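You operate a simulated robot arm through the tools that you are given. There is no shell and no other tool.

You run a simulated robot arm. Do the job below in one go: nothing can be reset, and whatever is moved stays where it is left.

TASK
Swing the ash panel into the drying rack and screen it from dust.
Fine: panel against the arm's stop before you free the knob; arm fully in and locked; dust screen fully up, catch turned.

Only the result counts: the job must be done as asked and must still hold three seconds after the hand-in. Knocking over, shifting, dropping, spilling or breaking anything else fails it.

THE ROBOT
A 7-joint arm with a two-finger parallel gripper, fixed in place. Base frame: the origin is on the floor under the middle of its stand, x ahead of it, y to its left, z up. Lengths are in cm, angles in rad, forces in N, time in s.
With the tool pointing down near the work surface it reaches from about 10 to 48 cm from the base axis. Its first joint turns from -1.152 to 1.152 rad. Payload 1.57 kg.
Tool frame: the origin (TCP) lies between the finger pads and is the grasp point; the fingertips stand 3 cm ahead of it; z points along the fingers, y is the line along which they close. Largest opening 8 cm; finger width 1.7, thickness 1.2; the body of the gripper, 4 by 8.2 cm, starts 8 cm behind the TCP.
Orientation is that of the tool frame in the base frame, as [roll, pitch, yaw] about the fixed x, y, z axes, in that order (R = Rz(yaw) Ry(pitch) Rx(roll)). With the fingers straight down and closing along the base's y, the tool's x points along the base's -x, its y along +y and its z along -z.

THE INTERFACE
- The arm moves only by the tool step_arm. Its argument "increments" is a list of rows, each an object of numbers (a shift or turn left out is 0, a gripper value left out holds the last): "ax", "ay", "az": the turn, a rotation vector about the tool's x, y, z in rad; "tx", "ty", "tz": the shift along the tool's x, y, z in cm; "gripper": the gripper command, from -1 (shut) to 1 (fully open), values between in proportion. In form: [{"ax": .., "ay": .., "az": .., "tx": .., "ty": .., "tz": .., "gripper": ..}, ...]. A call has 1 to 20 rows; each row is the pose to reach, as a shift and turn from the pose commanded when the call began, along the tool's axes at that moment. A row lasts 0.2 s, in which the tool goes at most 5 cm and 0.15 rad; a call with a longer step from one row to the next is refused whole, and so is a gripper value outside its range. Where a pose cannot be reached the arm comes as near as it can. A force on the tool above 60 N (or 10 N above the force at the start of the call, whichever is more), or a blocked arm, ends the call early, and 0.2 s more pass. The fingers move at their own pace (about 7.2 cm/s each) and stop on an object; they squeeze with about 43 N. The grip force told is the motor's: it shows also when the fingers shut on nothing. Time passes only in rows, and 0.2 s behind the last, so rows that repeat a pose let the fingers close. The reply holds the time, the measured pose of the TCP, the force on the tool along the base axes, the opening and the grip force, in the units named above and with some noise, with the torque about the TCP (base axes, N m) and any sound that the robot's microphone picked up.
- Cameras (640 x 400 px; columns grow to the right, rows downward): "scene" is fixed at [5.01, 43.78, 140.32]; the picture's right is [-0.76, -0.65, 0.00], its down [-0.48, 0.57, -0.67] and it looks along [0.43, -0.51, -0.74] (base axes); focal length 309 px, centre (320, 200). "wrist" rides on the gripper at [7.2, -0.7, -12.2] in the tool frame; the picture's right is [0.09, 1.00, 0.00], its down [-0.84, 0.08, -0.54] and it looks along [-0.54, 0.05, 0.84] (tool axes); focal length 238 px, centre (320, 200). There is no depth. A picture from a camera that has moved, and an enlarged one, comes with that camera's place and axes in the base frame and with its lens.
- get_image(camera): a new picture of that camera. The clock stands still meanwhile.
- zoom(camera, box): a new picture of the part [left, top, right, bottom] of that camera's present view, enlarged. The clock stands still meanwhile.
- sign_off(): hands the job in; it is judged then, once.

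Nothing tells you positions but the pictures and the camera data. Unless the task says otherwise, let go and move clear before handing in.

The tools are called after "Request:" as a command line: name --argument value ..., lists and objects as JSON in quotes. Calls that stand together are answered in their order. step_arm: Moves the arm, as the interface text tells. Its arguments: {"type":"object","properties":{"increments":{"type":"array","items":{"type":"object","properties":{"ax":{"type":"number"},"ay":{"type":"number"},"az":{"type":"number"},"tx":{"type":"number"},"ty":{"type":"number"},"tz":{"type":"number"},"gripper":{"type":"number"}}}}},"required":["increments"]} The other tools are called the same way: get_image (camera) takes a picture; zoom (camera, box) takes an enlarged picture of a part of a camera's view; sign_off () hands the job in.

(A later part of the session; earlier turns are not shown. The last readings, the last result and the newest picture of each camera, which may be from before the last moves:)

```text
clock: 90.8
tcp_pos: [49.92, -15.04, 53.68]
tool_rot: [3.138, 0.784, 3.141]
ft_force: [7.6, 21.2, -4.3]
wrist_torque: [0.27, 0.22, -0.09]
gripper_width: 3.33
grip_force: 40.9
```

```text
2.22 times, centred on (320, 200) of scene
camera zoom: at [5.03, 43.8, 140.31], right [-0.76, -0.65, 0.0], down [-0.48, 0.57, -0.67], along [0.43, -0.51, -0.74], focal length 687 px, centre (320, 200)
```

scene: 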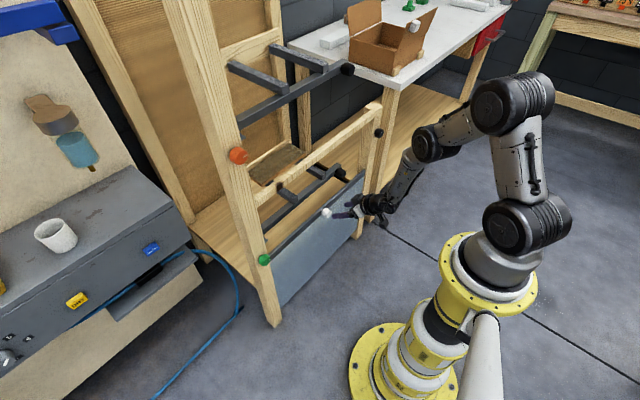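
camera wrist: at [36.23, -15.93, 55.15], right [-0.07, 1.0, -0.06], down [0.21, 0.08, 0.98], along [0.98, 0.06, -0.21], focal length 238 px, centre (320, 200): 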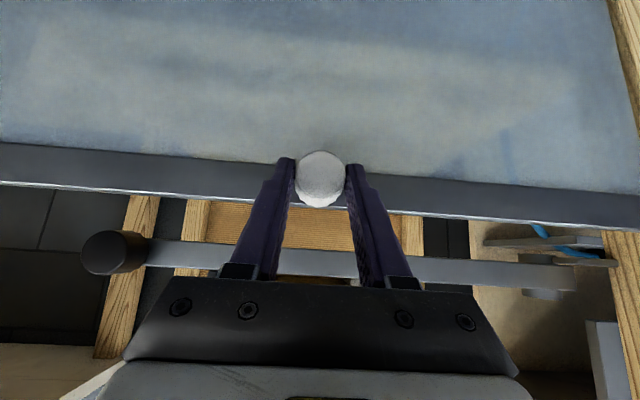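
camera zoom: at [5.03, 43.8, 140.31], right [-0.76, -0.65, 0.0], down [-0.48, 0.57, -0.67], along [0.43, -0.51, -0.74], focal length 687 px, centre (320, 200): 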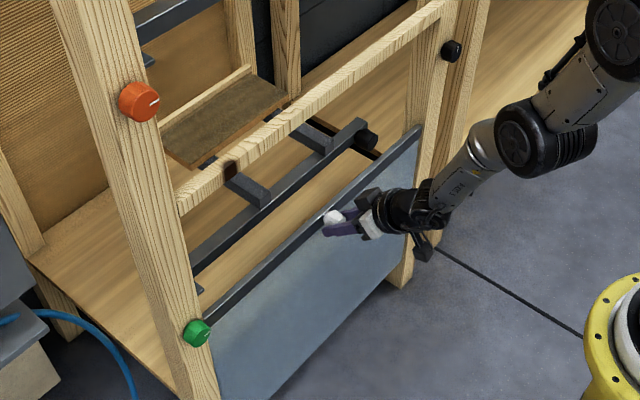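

The screen rises easily at about 4 N. I'll keep lifting.

Request:
step_arm --increments '[{"ty": 0.2, "tx": -0.6, "tz": -0.6}, {"ty": 0.2, "tx": -1.2, "tz": -1.2}, {"ty": 0.2, "tx": -1.8, "tz": -1.8}, {"ty": 0.2, "tx": -2.4, "tz": -2.4}, {"ty": 0.2, "tx": -3.0, "tz": -3.0}, {"ty": 0.2, "tx": -3.6, "tz": -3.6}, {"ty": 0.2, "tx": -4.2, "tz": -4.2}, {"ty": 0.2, "tx": -4.8, "tz": -4.8}, {"ty": 0.2, "tx": -5.4, "tz": -5.4}, {"ty": 0.2, "tx": -6.0, "tz": -6.0}, {"ty": 0.2, "tx": -6.6, "tz": -6.6}, {"ty": 0.2, "tx": -7.2, "tz": -7.2}, {"ty": 0.2, "tx": -7.8, "tz": -7.8}, {"ty": 0.2, "tx": -8.4, "tz": -8.4}, {"ty": 0.2, "tx": -9.0, "tz": -9.0}]'

Request:
get_image --camera "scene"

Request:
get_image --camera "wrist"

```text
clock: 94.0
tcp_pos: [49.87, -15.05, 66.35]
tool_rot: [3.139, 0.783, 3.138]
ft_force: [-3.6, -19.0, -5.4]
wrist_torque: [0.02, 0.6, -0.17]
gripper_width: 3.33
grip_force: 41.5
```

```text
taken
```

scene: 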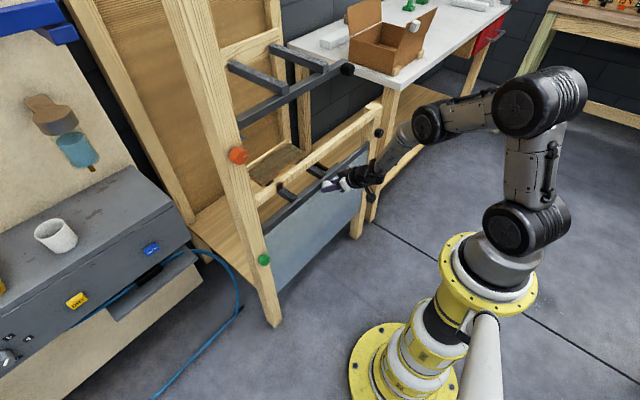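

```text
taken
camera wrist: at [36.23, -15.8, 69.84], right [-0.06, 1.0, -0.06], down [0.21, 0.08, 0.97], along [0.98, 0.05, -0.21], focal length 238 px, centre (320, 200)
```

wrist: 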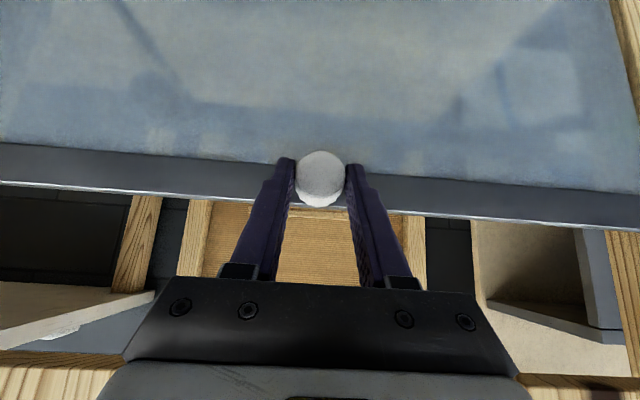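

Request:
step_arm --increments '[{"ty": -0.15, "tx": -0.5, "tz": -0.5}, {"ty": -0.15, "tx": -1.0, "tz": -1.0}, {"ty": -0.15, "tx": -1.5, "tz": -1.5}, {"ty": -0.15, "tx": -2.0, "tz": -2.0}, {"ty": -0.15, "tx": -2.5, "tz": -2.5}, {"ty": -0.15, "tx": -3.0, "tz": -3.0}, {"ty": -0.15, "tx": -3.5, "tz": -3.5}, {"ty": -0.15, "tx": -4.0, "tz": -4.0}]'

Request:
get_image --camera "wrist"

Request:
zoom --camera "scene" --box '[230, 90, 430, 250]'

```text
clock: 95.8
tcp_pos: [49.93, -14.99, 72.0]
tool_rot: [3.14, 0.784, 3.141]
ft_force: [-6.1, -12.8, -6.1]
wrist_torque: [0.1, -0.39, 0.08]
gripper_width: 3.34
grip_force: 41.2
```

```text
taken
camera wrist: at [36.22, -15.83, 75.48], right [-0.07, 1.0, -0.06], down [0.21, 0.08, 0.97], along [0.98, 0.05, -0.21], focal length 238 px, centre (320, 200)
```

wrist: 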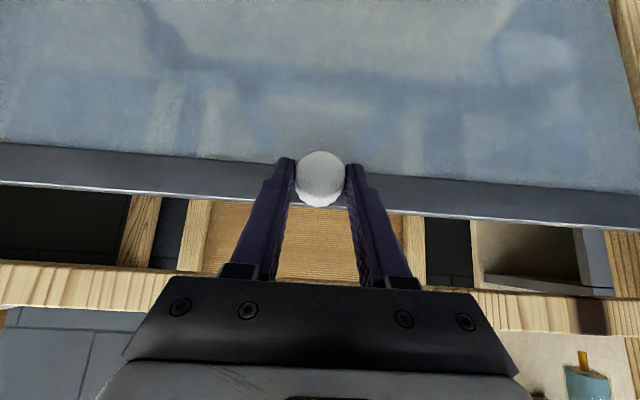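

```text
2.50 times, centred on (330, 170) of scene
camera zoom: at [5.01, 43.75, 140.33], right [-0.76, -0.65, 0.0], down [-0.48, 0.57, -0.67], along [0.43, -0.51, -0.74], focal length 773 px, centre (295, 275)
```

zoom: 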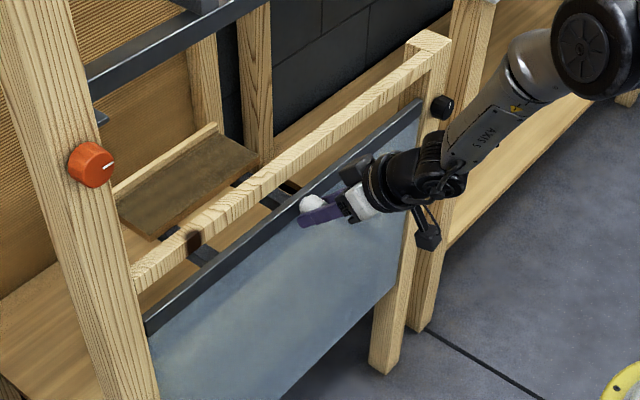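

Request:
step_arm --increments '[{"ty": -0.1, "tx": -0.5, "tz": -0.5}, {"ty": -0.1, "tx": -1.0, "tz": -1.0}, {"ty": -0.1, "tx": -1.5, "tz": -1.5}, {"ty": -0.1, "tx": -2.0, "tz": -2.0}, {"ty": -0.1, "tx": -2.5, "tz": -2.5}]'

Request:
get_image --camera "wrist"

Request:
zoom --camera "scene" --box '[280, 90, 420, 190]'

```text
clock: 97.0
tcp_pos: [49.95, -14.99, 75.57]
tool_rot: [3.141, 0.787, -3.14]
ft_force: [2.3, 4.1, -5.5]
wrist_torque: [0.02, 0.84, -0.31]
gripper_width: 3.35
grip_force: 41.0
```

```text
taken
camera wrist: at [36.21, -15.87, 79.06], right [-0.07, 1.0, -0.06], down [0.21, 0.08, 0.98], along [0.98, 0.05, -0.21], focal length 238 px, centre (320, 200)
```

wrist: 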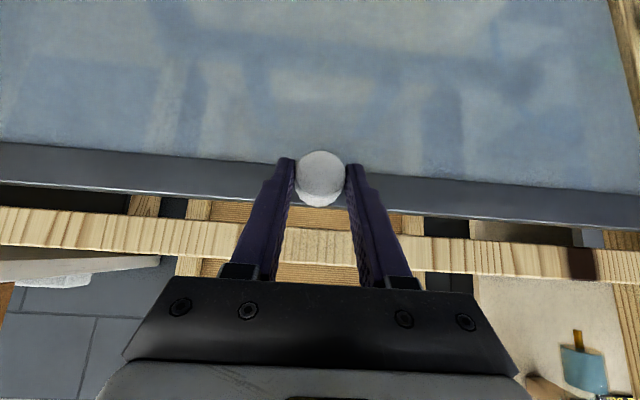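

```text
4.00 times, centred on (350, 140) of scene
camera zoom: at [5.03, 43.78, 140.32], right [-0.76, -0.65, 0.0], down [-0.48, 0.57, -0.67], along [0.43, -0.51, -0.74], focal length 1237 px, centre (200, 440)
```

zoom: 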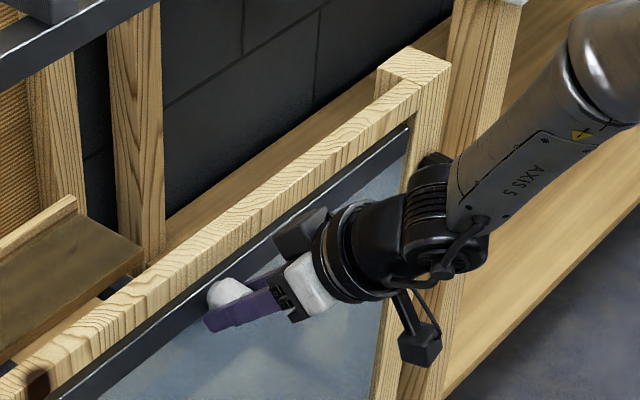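

The screen's top is close under the rail. I'll creep up until it stops.

Request:
step_arm --increments '[{"tx": -0.25, "tz": -0.25}, {"tx": -0.5, "tz": -0.5}, {"tx": -0.75, "tz": -0.75}]'

Request:
get_image --camera "wrist"

```text
clock: 97.8
tcp_pos: [49.91, -14.98, 76.57]
tool_rot: [3.139, 0.784, 3.141]
ft_force: [-2.1, 11.6, -4.9]
wrist_torque: [0.29, -0.55, -0.1]
gripper_width: 3.31
grip_force: 41.4
```

```text
taken
camera wrist: at [36.22, -15.88, 80.07], right [-0.07, 1.0, -0.06], down [0.21, 0.08, 0.98], along [0.98, 0.05, -0.21], focal length 238 px, centre (320, 200)
```

wrist: 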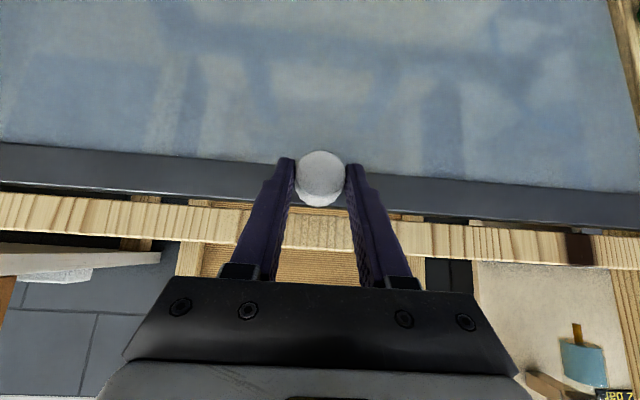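

Request:
step_arm --increments '[{"tx": -0.2, "tz": -0.2}, {"tx": -0.4, "tz": -0.4}]'

Request:
get_image --camera "wrist"

Request:
zoom --camera "scene" --box '[280, 90, 420, 190]'

```text
clock: 98.4
tcp_pos: [49.74, -15.06, 77.0]
tool_rot: [3.138, 0.778, 3.139]
ft_force: [17.0, 8.7, -28.1]
wrist_torque: [0.03, 0.4, -0.24]
gripper_width: 3.36
grip_force: 40.8
```

```text
taken
camera wrist: at [36.12, -15.84, 80.53], right [-0.07, 1.0, -0.06], down [0.22, 0.07, 0.97], along [0.97, 0.05, -0.22], focal length 238 px, centre (320, 200)
```

wrist: 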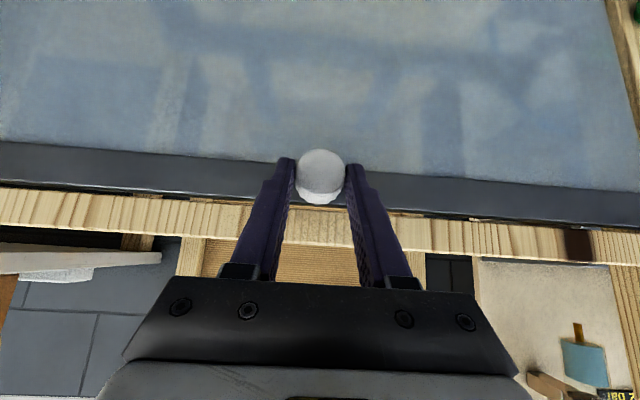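

```text
4.00 times, centred on (350, 140) of scene
camera zoom: at [5.09, 43.78, 140.31], right [-0.76, -0.65, 0.0], down [-0.48, 0.57, -0.67], along [0.43, -0.51, -0.74], focal length 1237 px, centre (200, 440)
```

zoom: 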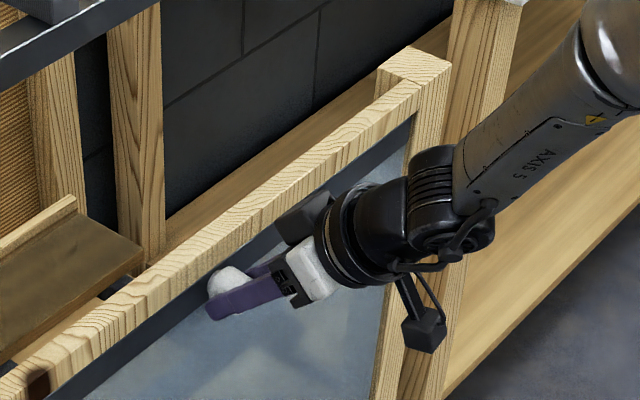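

The vertical force jumped to 28 N, so the screen is at its upper stop. Before letting go I'll lower it slightly to feel whether friction holds it up.

Request:
step_arm --increments '[{"tx": 0.3, "tz": 0.3}, {"tx": 0.6, "tz": 0.6}, {"tx": 0.9, "tz": 0.9}, {"tx": 1.2, "tz": 1.2}]'

```text
clock: 99.4
tcp_pos: [49.71, -15.1, 75.46]
tool_rot: [3.138, 0.784, 3.141]
ft_force: [-14.7, 20.1, 0.6]
wrist_torque: [0.17, -0.57, 0.18]
gripper_width: 3.33
grip_force: 41.5
```

Going down takes a slight push while going up took about 5 N, so friction should hold it. I'll raise it back to the stop and then open the fingers just slightly to test.

Request:
step_arm --increments '[{"tx": -0.3, "tz": -0.3, "ty": 0.15}, {"tx": -0.6, "tz": -0.6, "ty": 0.15}, {"tx": -0.9, "tz": -0.9, "ty": 0.15}, {"tx": -1.15, "tz": -1.15, "ty": 0.15}, {"tx": -1.3, "tz": -1.3, "ty": 0.15}, {"tx": -1.3, "tz": -1.3, "ty": 0.15}]'

```text
clock: 100.8
tcp_pos: [49.69, -15.03, 77.07]
tool_rot: [3.139, 0.781, 3.137]
ft_force: [13.4, -1.5, -29.0]
wrist_torque: [-0.03, 0.63, 0.38]
gripper_width: 3.33
grip_force: 41.0
```

Request:
step_arm --increments '[{"gripper": 0.0}, {"gripper": 0.0}]'

Request:
get_image --camera "wrist"

Request:
zoom --camera "scene" --box '[280, 90, 420, 190]'

```text
clock: 101.4
tcp_pos: [49.96, -15.01, 77.5]
tool_rot: [3.14, 0.789, -3.14]
ft_force: [0.5, -0.6, 0.3]
wrist_torque: [0.0, 0.04, -0.01]
gripper_width: 3.98
grip_force: 0.2
```

```text
taken
camera wrist: at [36.25, -15.88, 80.92], right [-0.07, 1.0, -0.06], down [0.21, 0.08, 0.98], along [0.98, 0.05, -0.21], focal length 238 px, centre (320, 200)
```

wrist: 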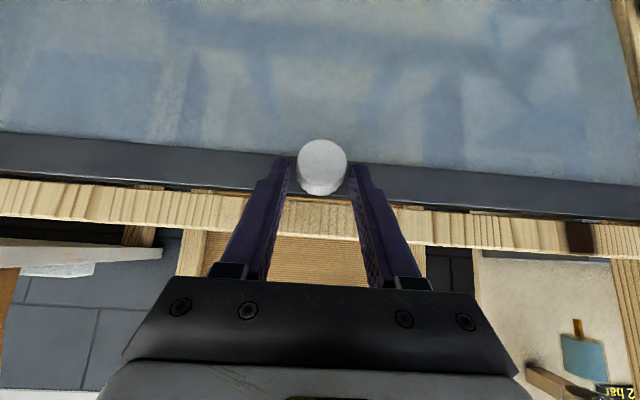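

```text
4.00 times, centred on (350, 140) of scene
camera zoom: at [5.01, 43.78, 140.32], right [-0.76, -0.65, 0.0], down [-0.48, 0.57, -0.67], along [0.43, -0.51, -0.74], focal length 1237 px, centre (200, 440)
```

zoom: 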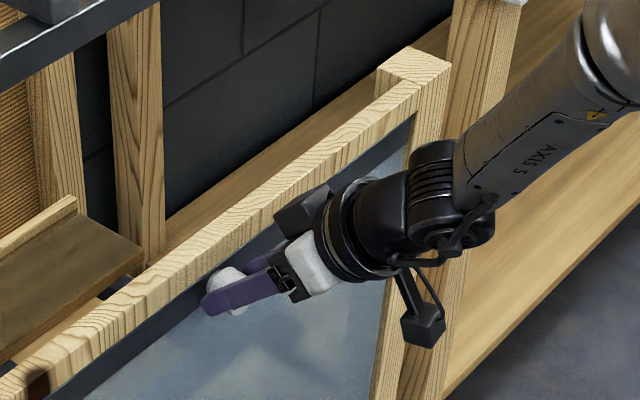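

The fingers are free of the pull and the screen seems to hold. I'll wait a second to see that it doesn't creep.

Request:
step_arm --increments '[{"gripper": 0.5}, {"gripper": 0.5}, {"gripper": 0.5}, {"gripper": 0.5}, {"gripper": 0.5}, {"gripper": 0.5}]'

Request:
get_image --camera "wrist"

Request:
zoom --camera "scene" --box '[340, 90, 420, 150]'

```text
clock: 102.8
tcp_pos: [49.85, -15.09, 77.26]
tool_rot: [3.139, 0.785, 3.14]
ft_force: [0.3, -0.5, 0.0]
wrist_torque: [0.01, -0.01, -0.01]
gripper_width: 6.01
grip_force: 0.0
```

```text
taken
camera wrist: at [36.17, -15.85, 80.84], right [-0.07, 1.0, -0.06], down [0.21, 0.08, 0.98], along [0.98, 0.05, -0.21], focal length 238 px, centre (320, 200)
```

wrist: 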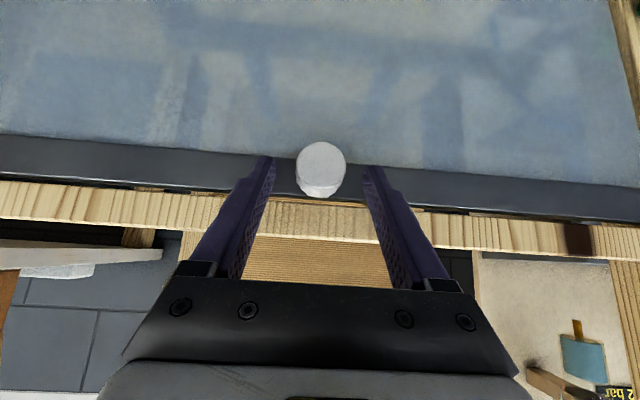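

```text
6.67 times, centred on (380, 120) of scene
camera zoom: at [5.01, 43.78, 140.32], right [-0.76, -0.65, 0.0], down [-0.48, 0.57, -0.67], along [0.43, -0.51, -0.74], focal length 2062 px, centre (-80, 733)
```

zoom: 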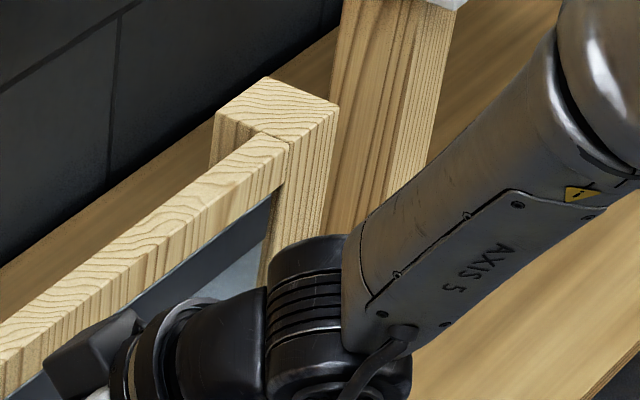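

The screen is fully up against the rail and stays by itself. Next is the black catch on the right post, near [50.8, -46.7, 69.5] with its mark pointing up. I'll back away from the pull first.

Request:
step_arm --increments '[{"tx": 1.4, "tz": -1.4}, {"tx": 2.8, "tz": -2.8}, {"tx": 4.3, "tz": -4.2}, {"tx": 5.7, "tz": -4.3}, {"tx": 7.07, "tz": -4.3}]'

Request:
get_image --camera "scene"

Request:
get_image --camera "wrist"

```text
clock: 104.0
tcp_pos: [41.92, -15.0, 75.3]
tool_rot: [3.14, 0.785, 3.14]
ft_force: [0.1, -0.2, 0.4]
wrist_torque: [0.0, -0.02, 0.01]
gripper_width: 5.99
grip_force: 0.2
```

```text
taken
```

scene: 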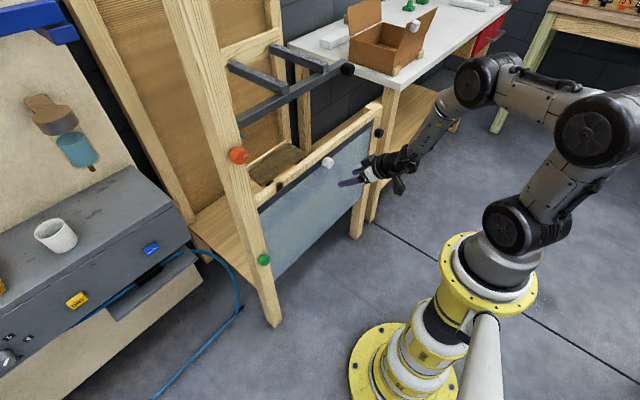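

```text
taken
camera wrist: at [28.21, -15.76, 78.82], right [-0.07, 1.0, -0.06], down [0.21, 0.08, 0.97], along [0.98, 0.05, -0.21], focal length 238 px, centre (320, 200)
```

wrist: 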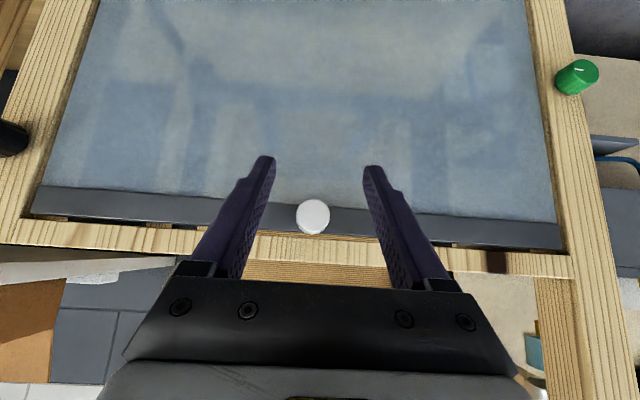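

The screen now fills the opening. I'll swing over to the catch while turning the tool to point straight at it.

Request:
step_arm --increments '[{"ax": 0.051, "ay": -0.051, "az": -0.1235, "ty": -2.6, "tx": 0.1, "tz": 0.1}, {"ax": 0.102, "ay": -0.102, "az": -0.247, "ty": -5.3, "tx": 0.3, "tz": 0.5}, {"ax": 0.153, "ay": -0.153, "az": -0.3705, "ty": -7.9, "tx": 0.5, "tz": 0.9}, {"ax": 0.205, "ay": -0.205, "az": -0.494, "ty": -10.6, "tx": 0.7, "tz": 1.3}, {"ax": 0.256, "ay": -0.256, "az": -0.6176, "ty": -13.2, "tx": 0.9, "tz": 1.7}, {"ax": 0.307, "ay": -0.307, "az": -0.741, "ty": -15.8, "tx": 1.1, "tz": 2.1}, {"ax": 0.358, "ay": -0.358, "az": -0.8646, "ty": -18.5, "tx": 1.3, "tz": 2.6}, {"ax": 0.409, "ay": -0.409, "az": -0.988, "ty": -21.1, "tx": 1.5, "tz": 3.1}, {"ax": 0.46, "ay": -0.46, "az": -1.1117, "ty": -23.8, "tx": 1.7, "tz": 3.6}, {"ax": 0.5116, "ay": -0.5116, "az": -1.235, "ty": -26.4, "tx": 1.9, "tz": 4.1}, {"ax": 0.563, "ay": -0.563, "az": -1.3587, "ty": -29, "tx": 2.0, "tz": 4.6}, {"ax": 0.6139, "ay": -0.6139, "az": -1.4822, "ty": -31.7, "tx": 2.12, "tz": 4.95}, {"ax": 0.6139, "ay": -0.6139, "az": -1.4822, "ty": -31.7, "tx": 2.12, "tz": 4.95}]'

Request:
get_image --camera "scene"

Request:
get_image --camera "wrist"

```text
clock: 106.8
tcp_pos: [46.66, -42.69, 84.95]
tool_rot: [-2.011, 0.544, -1.914]
ft_force: [0.1, 0.2, -0.5]
wrist_torque: [0.0, 0.01, 0.02]
gripper_width: 6.0
grip_force: 0.0
out of reach, approached as far as the arm can: row 2, 3, 4, 5, 6, 7, 8, 9, 10, 11, 12, 13
```

```text
taken
```

scene: 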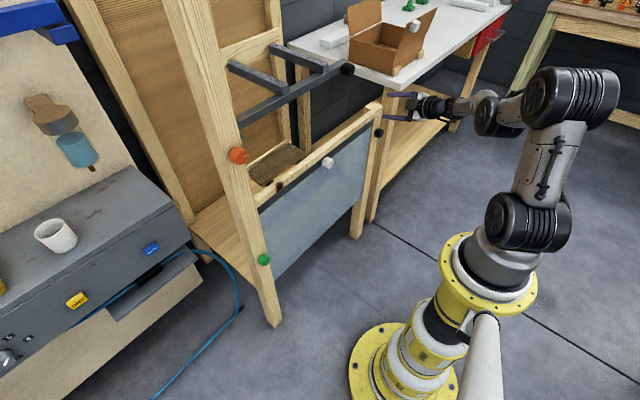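

```text
taken
camera wrist: at [33.48, -47.85, 86.17], right [-0.27, 0.51, -0.82], down [-0.28, 0.77, 0.57], along [0.92, 0.38, -0.07], focal length 238 px, centre (320, 200)
```

wrist: 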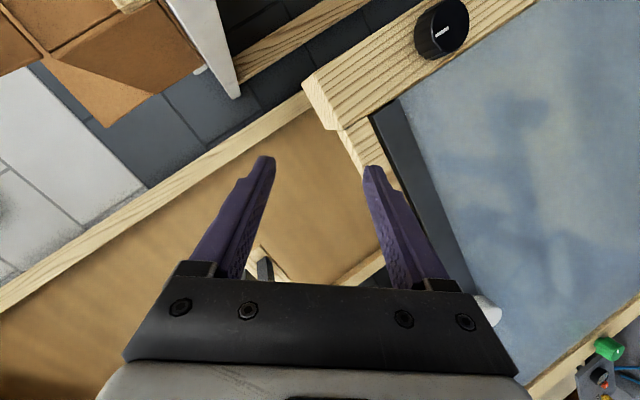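

The move stopped partway, above and short of the catch, at a reach limit. I'll first shift down and out in position only, then finish the rotation.

Request:
step_arm --increments '[{"tx": 1.8, "ty": 1.2, "tz": 0.3}, {"tx": 3.7, "ty": 2.4, "tz": 0.6}, {"tx": 5.5, "ty": 3.6, "tz": 0.9}, {"tx": 7.3, "ty": 4.8, "tz": 1.2}, {"tx": 9.18, "ty": 6.06, "tz": 1.53}]'

Request:
get_image --camera "scene"

```text
clock: 108.0
tcp_pos: [45.77, -49.55, 77.56]
tool_rot: [-2.047, 0.561, -1.925]
ft_force: [-0.5, 0.3, 0.3]
wrist_torque: [0.0, 0.01, 0.01]
gripper_width: 6.01
grip_force: 0.1
out of reach, approached as far as the arm can: row 1, 2, 3, 4, 5
```

```text
taken
```

scene: 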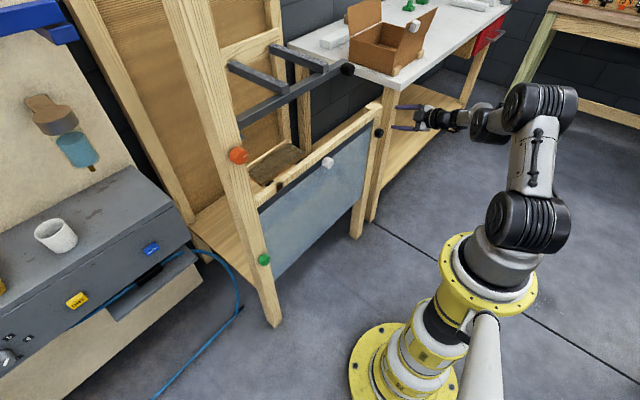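

Pointing the tool straight along +x at y = -47 puts the base joint at its limit. A finger grip angled 45° to the knob's axis can turn with the knob about that axis instead, so I'll move to a pose that approaches from the +y side.

Request:
step_arm --increments '[{"ax": 0.072, "ay": 0.068, "az": -0.055, "tx": -0.38, "ty": 1.5, "tz": 0.2}, {"ax": 0.144, "ay": 0.136, "az": -0.111, "tx": -0.76, "ty": 3.0, "tz": 0.4}, {"ax": 0.217, "ay": 0.205, "az": -0.166, "tx": -1.14, "ty": 4.5, "tz": 0.6}, {"ax": 0.289, "ay": 0.273, "az": -0.222, "tx": -1.52, "ty": 6.0, "tz": 0.8}, {"ax": 0.361, "ay": 0.341, "az": -0.277, "tx": -1.9, "ty": 7.5, "tz": 1.0}, {"ax": 0.433, "ay": 0.409, "az": -0.333, "tx": -2.3, "ty": 9.0, "tz": 1.2}, {"ax": 0.505, "ay": 0.477, "az": -0.388, "tx": -2.7, "ty": 10.5, "tz": 1.4}, {"ax": 0.5775, "ay": 0.5456, "az": -0.4437, "tx": -3.05, "ty": 11.96, "tz": 1.61}, {"ax": 0.5775, "ay": 0.5456, "az": -0.4437, "tx": -3.05, "ty": 11.96, "tz": 1.61}]'

Request:
get_image --camera "scene"

Request:
get_image --camera "wrist"

```text
clock: 108.9
tcp_pos: [50.87, -54.89, 80.28]
tool_rot: [-2.015, 0.395, -2.062]
ft_force: [-80.7, 73.6, 27.7]
wrist_torque: [-2.48, -2.49, -0.71]
gripper_width: 3.21
grip_force: 0.0
out of reach, approached as far as the arm can: row 1, 2, 3, 4
stopped in row 4: the force on the tool passed its limit at 146 N (the readings are from after the stop); the commanded pose is now the measured one
```

```text
taken
```

scene: 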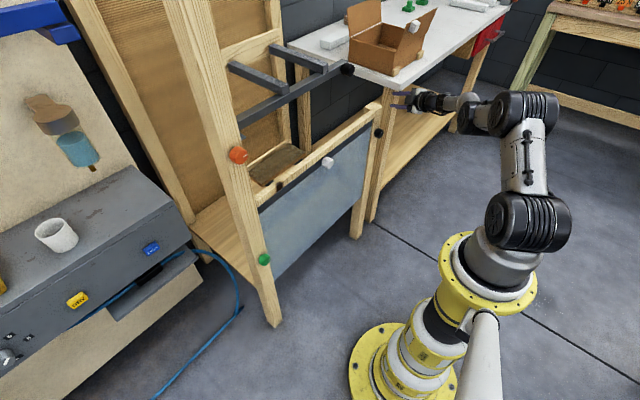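

```text
taken
camera wrist: at [37.24, -57.94, 82.88], right [-0.25, 0.43, -0.87], down [-0.13, 0.87, 0.47], along [0.96, 0.23, -0.17], focal length 238 px, centre (320, 200)
```

wrist: 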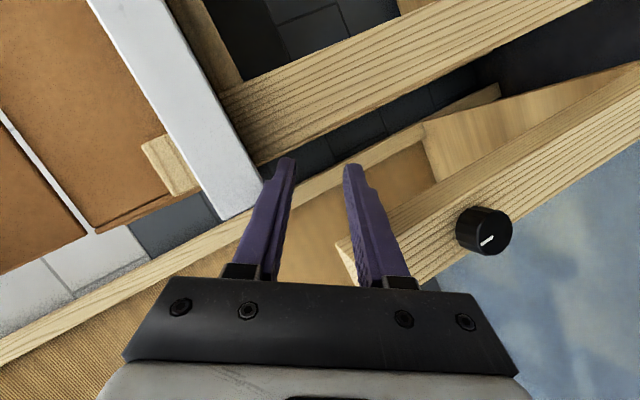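

The arm drifted the wrong way at its limit and bumped the bench corner, and the call stopped on force. I'll look closely to see the contact and whether anything shifted before retreating.

Request:
zoom --camera "scene" --box '[340, 50, 500, 150]'

Request:
zoom --camera "wrist" --box '[60, 60, 520, 300]'

Request:
zoom --camera "scene" --box '[300, 0, 460, 100]'

```text
4.00 times, centred on (420, 100) of scene
camera zoom: at [4.78, 44.0, 140.25], right [-0.76, -0.65, 0.0], down [-0.48, 0.56, -0.67], along [0.44, -0.51, -0.74], focal length 1237 px, centre (-80, 600)
```

zoom: 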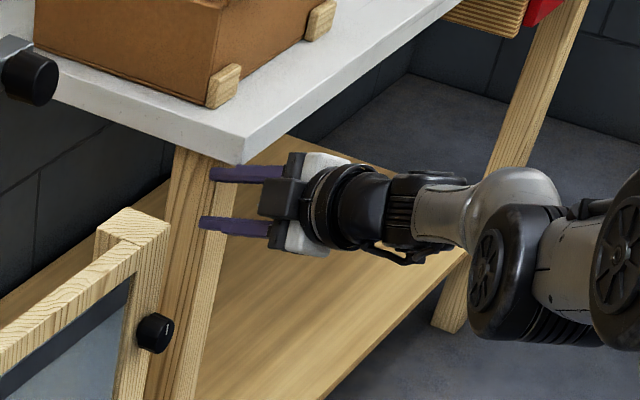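

```text
1.39 times, centred on (290, 180) of wrist
camera zoom: at [37.24, -57.94, 82.88], right [-0.25, 0.43, -0.87], down [-0.13, 0.87, 0.47], along [0.96, 0.23, -0.17], focal length 332 px, centre (362, 228)
```

zoom: 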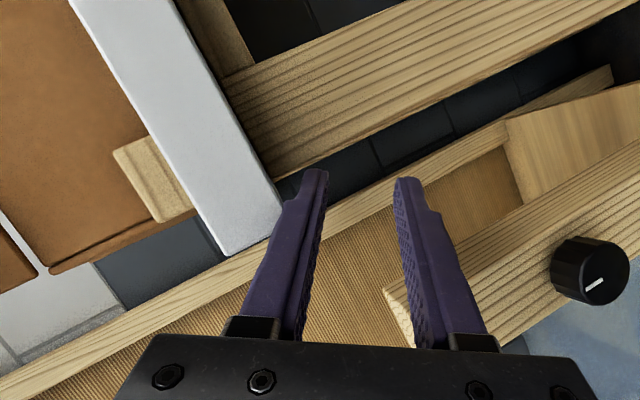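

```text
4.00 times, centred on (380, 50) of scene
camera zoom: at [4.78, 44.0, 140.25], right [-0.76, -0.65, 0.0], down [-0.48, 0.56, -0.67], along [0.44, -0.51, -0.74], focal length 1237 px, centre (80, 800)
```

zoom: 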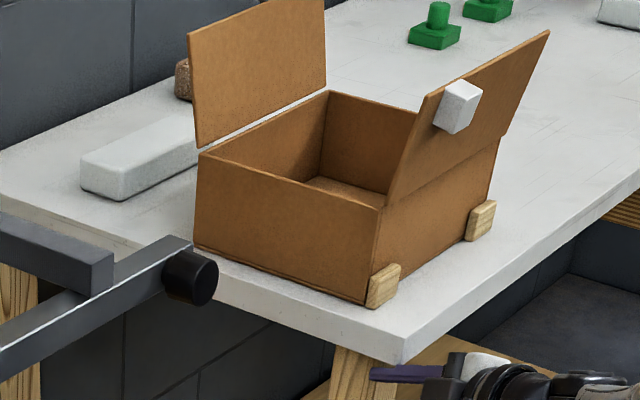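

Nothing appears displaced: the fingertips rest on the bench's front leg just under its top. I'll back straight off in -x and +y in small steps.

Request:
step_arm --increments '[{"tx": -0.05, "ty": 0.5, "tz": -1.0}, {"tx": -0.1, "ty": 1.0, "tz": -2.1}, {"tx": -0.2, "ty": 1.8, "tz": -3.6}, {"tx": -0.27, "ty": 2.6, "tz": -5.2}]'

Request:
get_image --camera "scene"

```text
clock: 109.9
tcp_pos: [47.29, -54.83, 83.6]
tool_rot: [-2.009, 0.393, -2.079]
ft_force: [-6.2, 1.3, 6.9]
wrist_torque: [-0.2, -0.42, -0.13]
gripper_width: 6.24
grip_force: 2.0
out of reach, approached as far as the arm can: row 2, 3, 4
```

```text
taken
```

scene: 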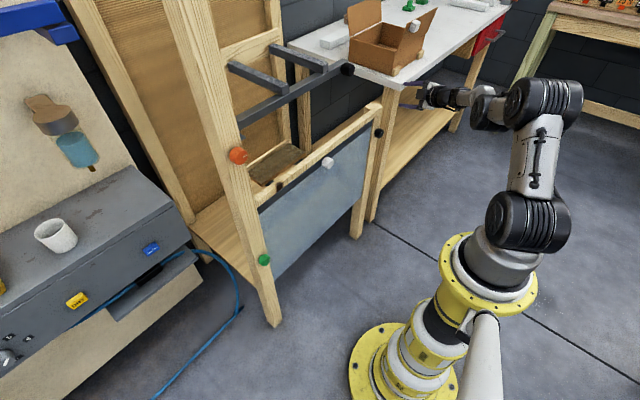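

Request:
get_image --camera "wrist"

Request:
zoom --camera "scene" --box '[350, 60, 480, 140]'

```text
taken
camera wrist: at [33.61, -57.48, 86.2], right [-0.24, 0.43, -0.87], down [-0.11, 0.88, 0.47], along [0.96, 0.21, -0.17], focal length 238 px, centre (320, 200)
```

wrist: 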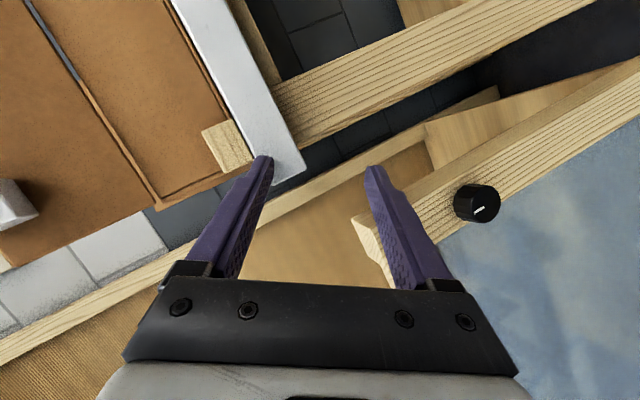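

```text
4.92 times, centred on (415, 100) of scene
camera zoom: at [4.99, 43.79, 140.32], right [-0.76, -0.65, 0.0], down [-0.48, 0.57, -0.67], along [0.43, -0.51, -0.74], focal length 1522 px, centre (-148, 692)
```

zoom: 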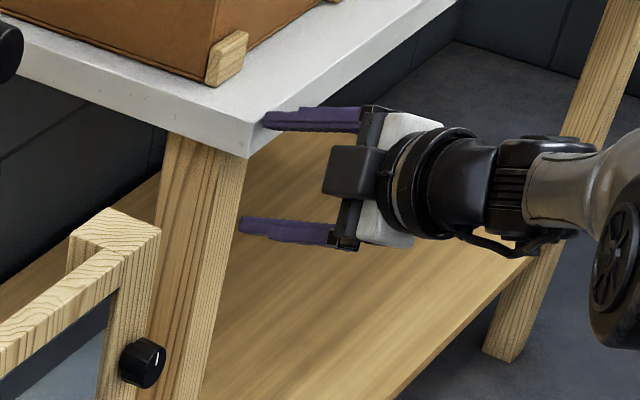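

The finger is just clear of the bench's front edge, and the base joint is at its limit. Pointing the tool more radially outward while drawing back should free it, so I'll do that next.

Request:
step_arm --increments '[{"ax": 0.01, "ay": 0.02, "az": 0.01, "tx": -0.4, "ty": 0.8, "tz": -1.4}, {"ax": 0.04, "ay": 0.09, "az": 0.04, "tx": -0.8, "ty": 1.7, "tz": -2.8}, {"ax": 0.08, "ay": 0.17, "az": 0.08, "tx": -1.25, "ty": 2.5, "tz": -4.1}, {"ax": 0.12, "ay": 0.26, "az": 0.12, "tx": -1.7, "ty": 3.3, "tz": -5.5}, {"ax": 0.16, "ay": 0.34, "az": 0.16, "tx": -2.1, "ty": 4.2, "tz": -6.8}, {"ax": 0.19, "ay": 0.418, "az": 0.196, "tx": -2.5, "ty": 4.98, "tz": -8.18}]'

Request:
get_image --camera "scene"

Request:
get_image --camera "wrist"

```text
clock: 111.3
tcp_pos: [43.25, -53.17, 87.0]
tool_rot: [-2.083, 0.391, -2.585]
ft_force: [0.5, 0.6, 0.5]
wrist_torque: [-0.03, 0.0, 0.0]
gripper_width: 6.01
grip_force: 0.0
out of reach, approached as far as the arm can: row 1, 2, 3, 4, 5, 6
```

```text
taken
```

scene: 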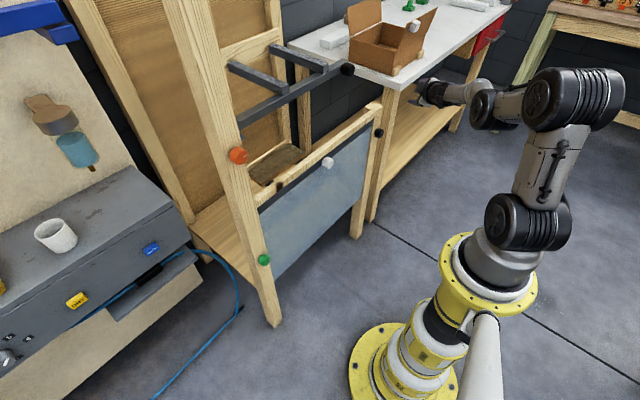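

```text
taken
camera wrist: at [29.96, -49.38, 90.29], right [-0.05, 0.54, -0.84], down [0.32, 0.8, 0.5], along [0.95, -0.25, -0.22], focal length 238 px, centre (320, 200)
```

wrist: 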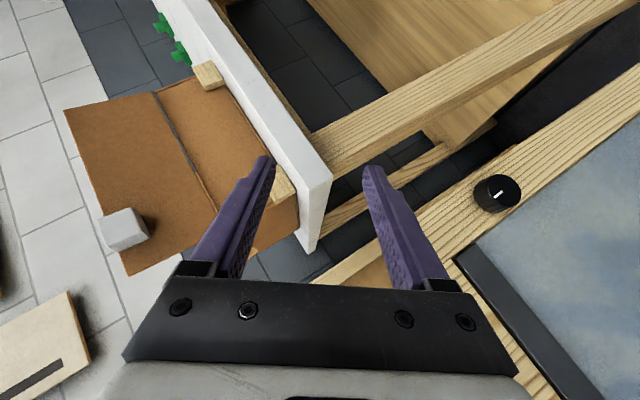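

It's clear of the bench. I'll bring the arm back toward the middle, into the familiar 45°-tilt posture, before trying a better route to the catch.

Request:
step_arm --increments '[{"ax": -0.089, "ay": -0.012, "az": 0.076, "tx": -0.86, "ty": 2.2, "tz": -1.8}, {"ax": -0.179, "ay": -0.025, "az": 0.152, "tx": -1.7, "ty": 4.4, "tz": -3.65}, {"ax": -0.268, "ay": -0.037, "az": 0.228, "tx": -2.6, "ty": 6.6, "tz": -5.5}, {"ax": -0.357, "ay": -0.049, "az": 0.303, "tx": -3.4, "ty": 8.85, "tz": -7.3}, {"ax": -0.447, "ay": -0.061, "az": 0.379, "tx": -4.3, "ty": 11.1, "tz": -9.1}, {"ax": -0.536, "ay": -0.074, "az": 0.455, "tx": -5.15, "ty": 13.3, "tz": -10.95}, {"ax": -0.625, "ay": -0.086, "az": 0.531, "tx": -6.0, "ty": 15.5, "tz": -12.8}, {"ax": -0.7144, "ay": -0.0983, "az": 0.6069, "tx": -6.87, "ty": 17.7, "tz": -14.6}, {"ax": -0.7144, "ay": -0.0983, "az": 0.6069, "tx": -6.87, "ty": 17.7, "tz": -14.6}]'

Request:
get_image --camera "scene"

Request:
get_image --camera "wrist"

```text
clock: 113.3
tcp_pos: [39.85, -29.89, 82.36]
tool_rot: [3.141, 0.785, -3.139]
ft_force: [0.8, 0.4, 0.2]
wrist_torque: [0.02, 0.0, -0.01]
gripper_width: 6.01
grip_force: 0.0
```

```text
taken
```

scene: 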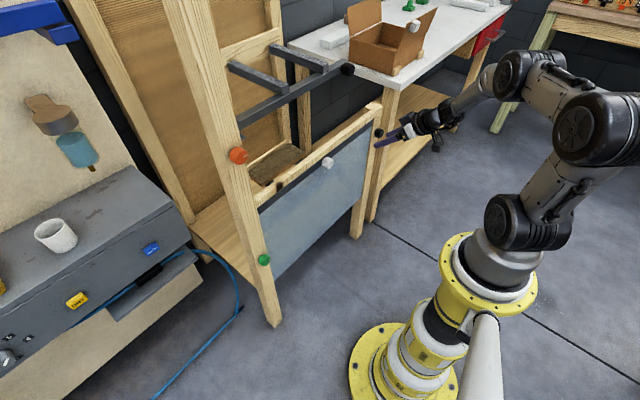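

```text
taken
camera wrist: at [26.26, -30.75, 85.74], right [-0.07, 1.0, -0.07], down [0.21, 0.08, 0.98], along [0.98, 0.05, -0.21], focal length 238 px, centre (320, 200)
```

wrist: 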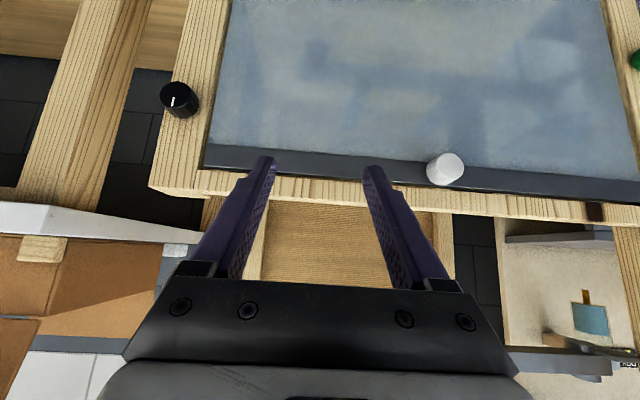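

I'm back in a good posture with a clear view of the catch, and the screen is still up. I'll measure the catch and check that the bench and box are unchanged.

Request:
zoom --camera "wrist" --box '[130, 60, 230, 130]'

Request:
zoom --camera "scene" --box '[360, 115, 400, 145]'

Request:
zoom --camera "scene" --box '[300, 0, 500, 120]'

```text
5.71 times, centred on (180, 95) of wrist
camera zoom: at [26.26, -30.75, 85.74], right [-0.07, 1.0, -0.07], down [0.21, 0.08, 0.98], along [0.98, 0.05, -0.21], focal length 1362 px, centre (1120, 800)
```

zoom: 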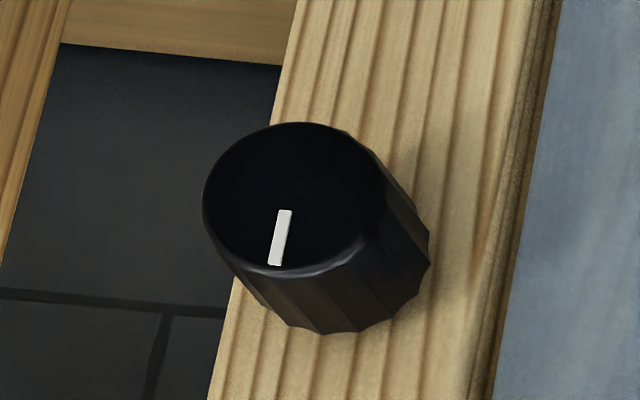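

```text
13.33 times, centred on (380, 130) of scene
camera zoom: at [5.01, 43.78, 140.32], right [-0.76, -0.65, 0.0], down [-0.48, 0.57, -0.67], along [0.43, -0.51, -0.74], focal length 4123 px, centre (-480, 1133)
```

zoom: 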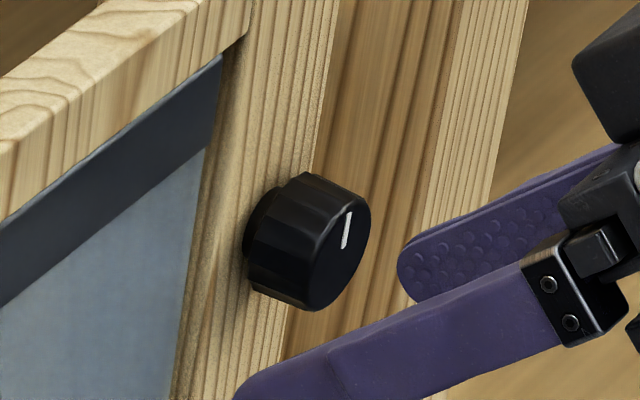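

```text
3.20 times, centred on (400, 60) of scene
camera zoom: at [5.01, 43.78, 140.32], right [-0.76, -0.65, 0.0], down [-0.48, 0.57, -0.67], along [0.43, -0.51, -0.74], focal length 990 px, centre (64, 648)
```

zoom: 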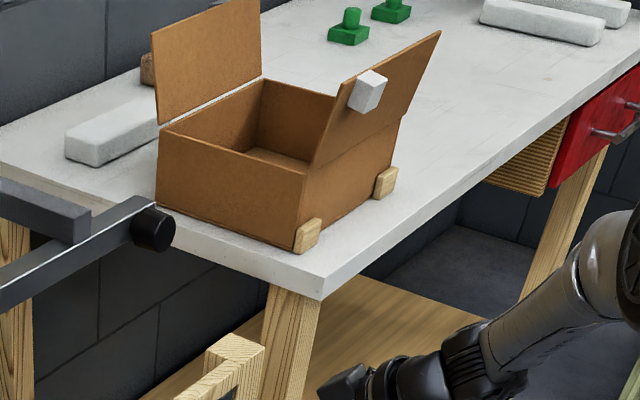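

The catch's face centre is about [50.2, -46.0, 70.1], and the bench and box look unchanged. I'll turn the tool about the knob's axis direction toward the side approach, in two halves with a check between.

Request:
step_arm --increments '[{"ax": 0.0926, "az": -0.0926, "tx": 0.3, "ty": -0.8, "tz": 0.5}, {"ax": 0.185, "az": -0.185, "tx": 0.6, "ty": -1.6, "tz": 1.2}, {"ax": 0.278, "az": -0.278, "tx": 1.0, "ty": -2.4, "tz": 2.0}, {"ax": 0.37, "az": -0.37, "tx": 1.4, "ty": -3.2, "tz": 3.0}, {"ax": 0.463, "az": -0.463, "tx": 1.8, "ty": -4.0, "tz": 4.0}, {"ax": 0.555, "az": -0.555, "tx": 2.3, "ty": -4.8, "tz": 5.0}, {"ax": 0.555, "az": -0.555, "tx": 2.3, "ty": -4.8, "tz": 5.0}]'

Request:
get_image --camera "scene"

Request:
get_image --camera "wrist"

```text
clock: 114.9
tcp_pos: [49.18, -43.55, 77.7]
tool_rot: [-2.248, 0.522, -2.538]
ft_force: [-0.6, -0.8, -0.2]
wrist_torque: [-0.01, 0.01, 0.03]
gripper_width: 6.01
grip_force: 0.0
out of reach, approached as far as the arm can: row 4, 5, 6, 7
```

```text
taken
```

scene: 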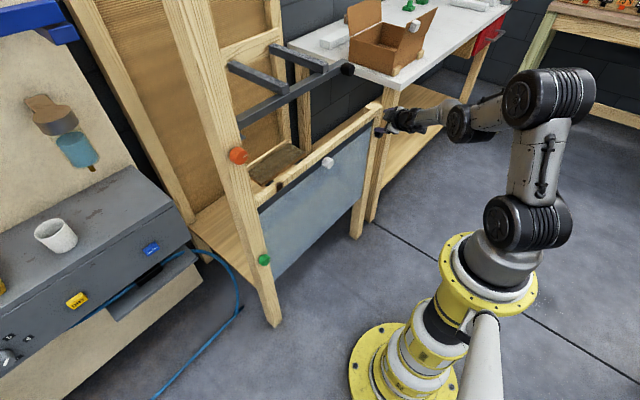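

```text
taken
camera wrist: at [35.67, -42.22, 81.11], right [-0.1, 0.69, -0.72], down [0.21, 0.72, 0.66], along [0.97, -0.09, -0.22], focal length 238 px, centre (320, 200)
```

wrist: 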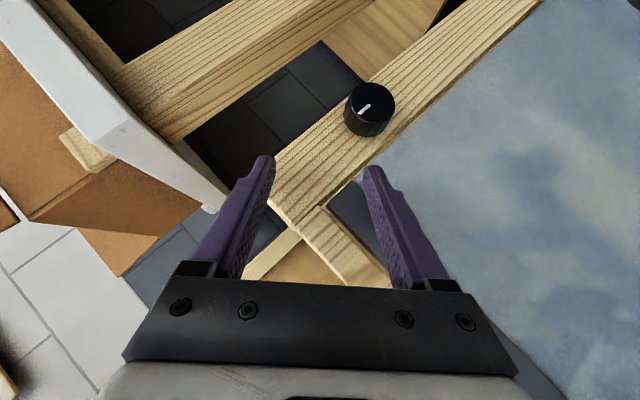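

The orientation is on the intended path and the tool sits just above the knob. I can grip at this half-way angle and turn in two bites if needed, so I'll come straight down alongside the knob.

Request:
step_arm --increments '[{"tx": 0.5, "ty": 0.68, "tz": 0.54}, {"tx": 1.0, "ty": 1.35, "tz": 1.09}, {"tx": 1.5, "ty": 2.03, "tz": 1.63}, {"tx": 1.99, "ty": 2.7, "tz": 2.17}, {"tx": 1.99, "ty": 2.7, "tz": 2.17}]'

Request:
get_image --camera "wrist"

Request:
zoom --camera "scene" --box '[340, 90, 440, 160]'

```text
clock: 116.1
tcp_pos: [48.19, -43.76, 75.9]
tool_rot: [-2.275, 0.524, -2.543]
ft_force: [0.0, 1.0, -0.4]
wrist_torque: [-0.02, -0.01, 0.0]
gripper_width: 6.0
grip_force: 0.0
out of reach, approached as far as the arm can: row 1, 2, 3, 4, 5
```

```text
taken
camera wrist: at [34.59, -42.46, 79.45], right [-0.12, 0.7, -0.7], down [0.22, 0.71, 0.67], along [0.97, -0.08, -0.23], focal length 238 px, centre (320, 200)
```

wrist: 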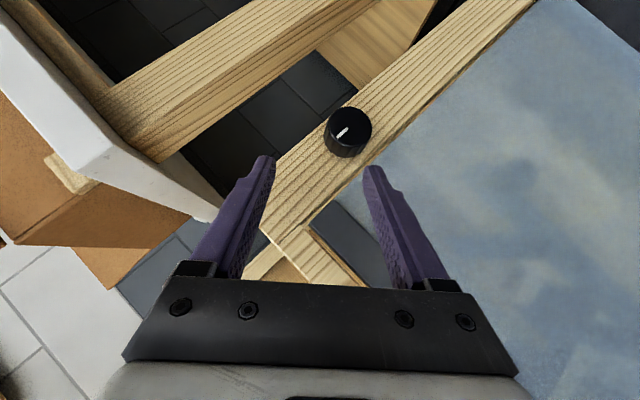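

```text
5.71 times, centred on (390, 125) of scene
camera zoom: at [5.01, 43.78, 140.32], right [-0.76, -0.65, 0.0], down [-0.48, 0.57, -0.67], along [0.43, -0.51, -0.74], focal length 1767 px, centre (-80, 629)
```

zoom: 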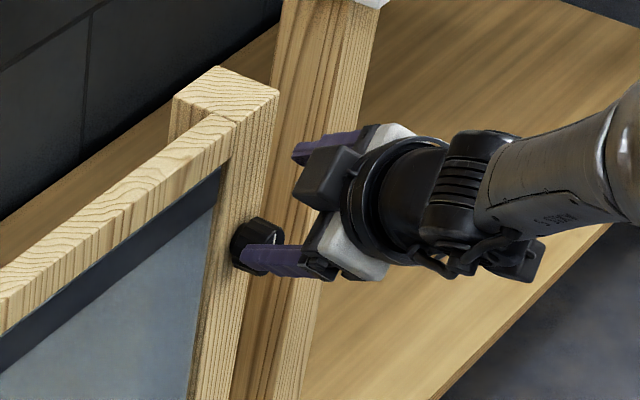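

This angle is close to the arm's folding limit. The fully sideways approach should be roomier, so I'll rotate the rest of the way to it while stepping down and to the +y side.

Request:
step_arm --increments '[{"ax": 0.093, "ay": 0.005, "az": -0.092, "tx": 0.47, "ty": 1.02, "tz": 0.08}, {"ax": 0.187, "ay": 0.009, "az": -0.183, "tx": 0.94, "ty": 2.04, "tz": 0.16}, {"ax": 0.28, "ay": 0.014, "az": -0.275, "tx": 1.41, "ty": 3.06, "tz": 0.24}, {"ax": 0.373, "ay": 0.019, "az": -0.367, "tx": 1.88, "ty": 4.08, "tz": 0.32}, {"ax": 0.467, "ay": 0.023, "az": -0.458, "tx": 2.35, "ty": 5.1, "tz": 0.4}, {"ax": 0.56, "ay": 0.028, "az": -0.55, "tx": 2.82, "ty": 6.12, "tz": 0.48}, {"ax": 0.56, "ay": 0.028, "az": -0.55, "tx": 2.82, "ty": 6.12, "tz": 0.48}]'

Request:
get_image --camera "wrist"

Request:
get_image --camera "scene"

```text
clock: 117.7
tcp_pos: [46.3, -40.39, 69.79]
tool_rot: [-1.626, 0.006, -2.362]
ft_force: [-0.9, -0.1, -0.2]
wrist_torque: [0.0, 0.01, -0.02]
gripper_width: 6.0
grip_force: 0.1
out of reach, approached as far as the arm can: row 1, 2, 3, 4
```

```text
taken
camera wrist: at [32.7, -36.88, 70.95], right [-0.1, -0.02, -0.99], down [0.21, 0.98, -0.04], along [0.97, -0.21, -0.09], focal length 238 px, centre (320, 200)
```

wrist: 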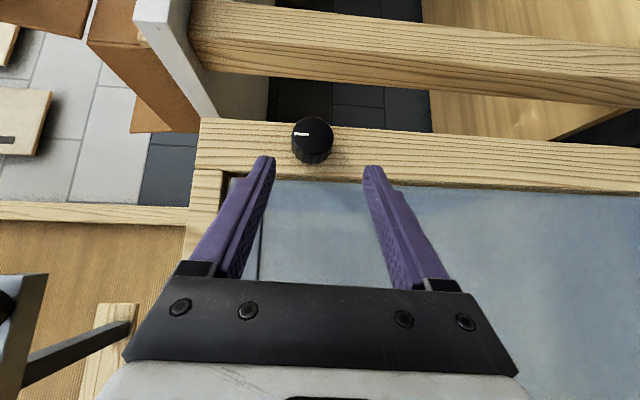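

```text
taken
```

scene: 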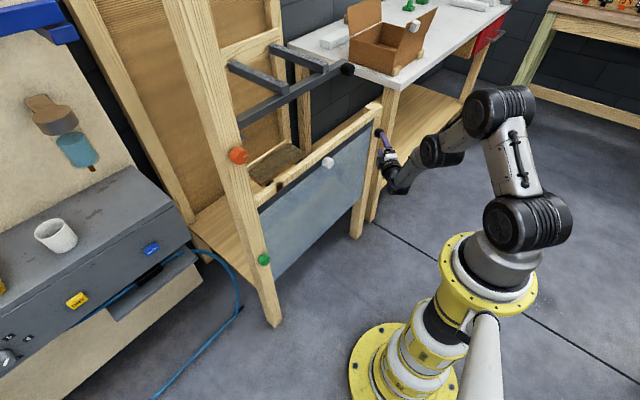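

The sideways approach pose is reached cleanly, with the knob ahead between the fingers. I'll measure it from here for the final alignment.

Request:
zoom --camera "wrist" --box '[250, 100, 380, 190]'

Request:
zoom --camera "scene" --box '[350, 110, 420, 155]'

```text
4.44 times, centred on (315, 145) of wrist
camera zoom: at [32.7, -36.88, 70.95], right [-0.1, -0.02, -0.99], down [0.21, 0.98, -0.04], along [0.97, -0.21, -0.09], focal length 1059 px, centre (342, 444)
```

zoom: 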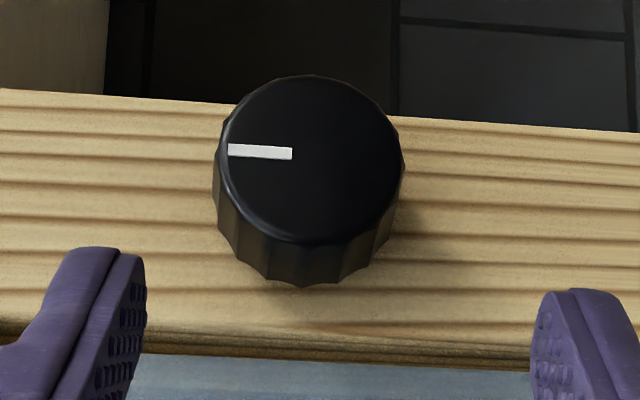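

```text
8.89 times, centred on (385, 132) of scene
camera zoom: at [5.01, 43.78, 140.32], right [-0.76, -0.65, 0.0], down [-0.48, 0.57, -0.67], along [0.43, -0.51, -0.74], focal length 2749 px, centre (-258, 800)
```

zoom: 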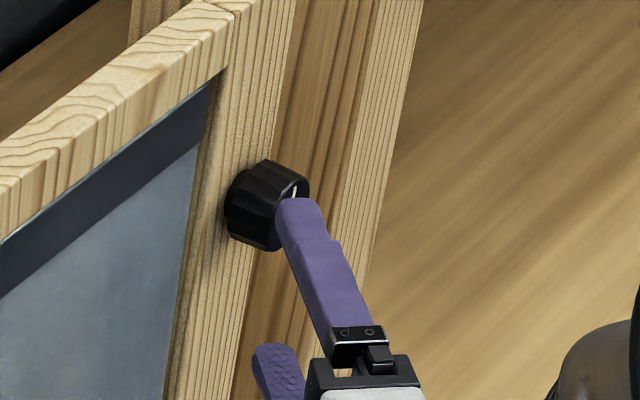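

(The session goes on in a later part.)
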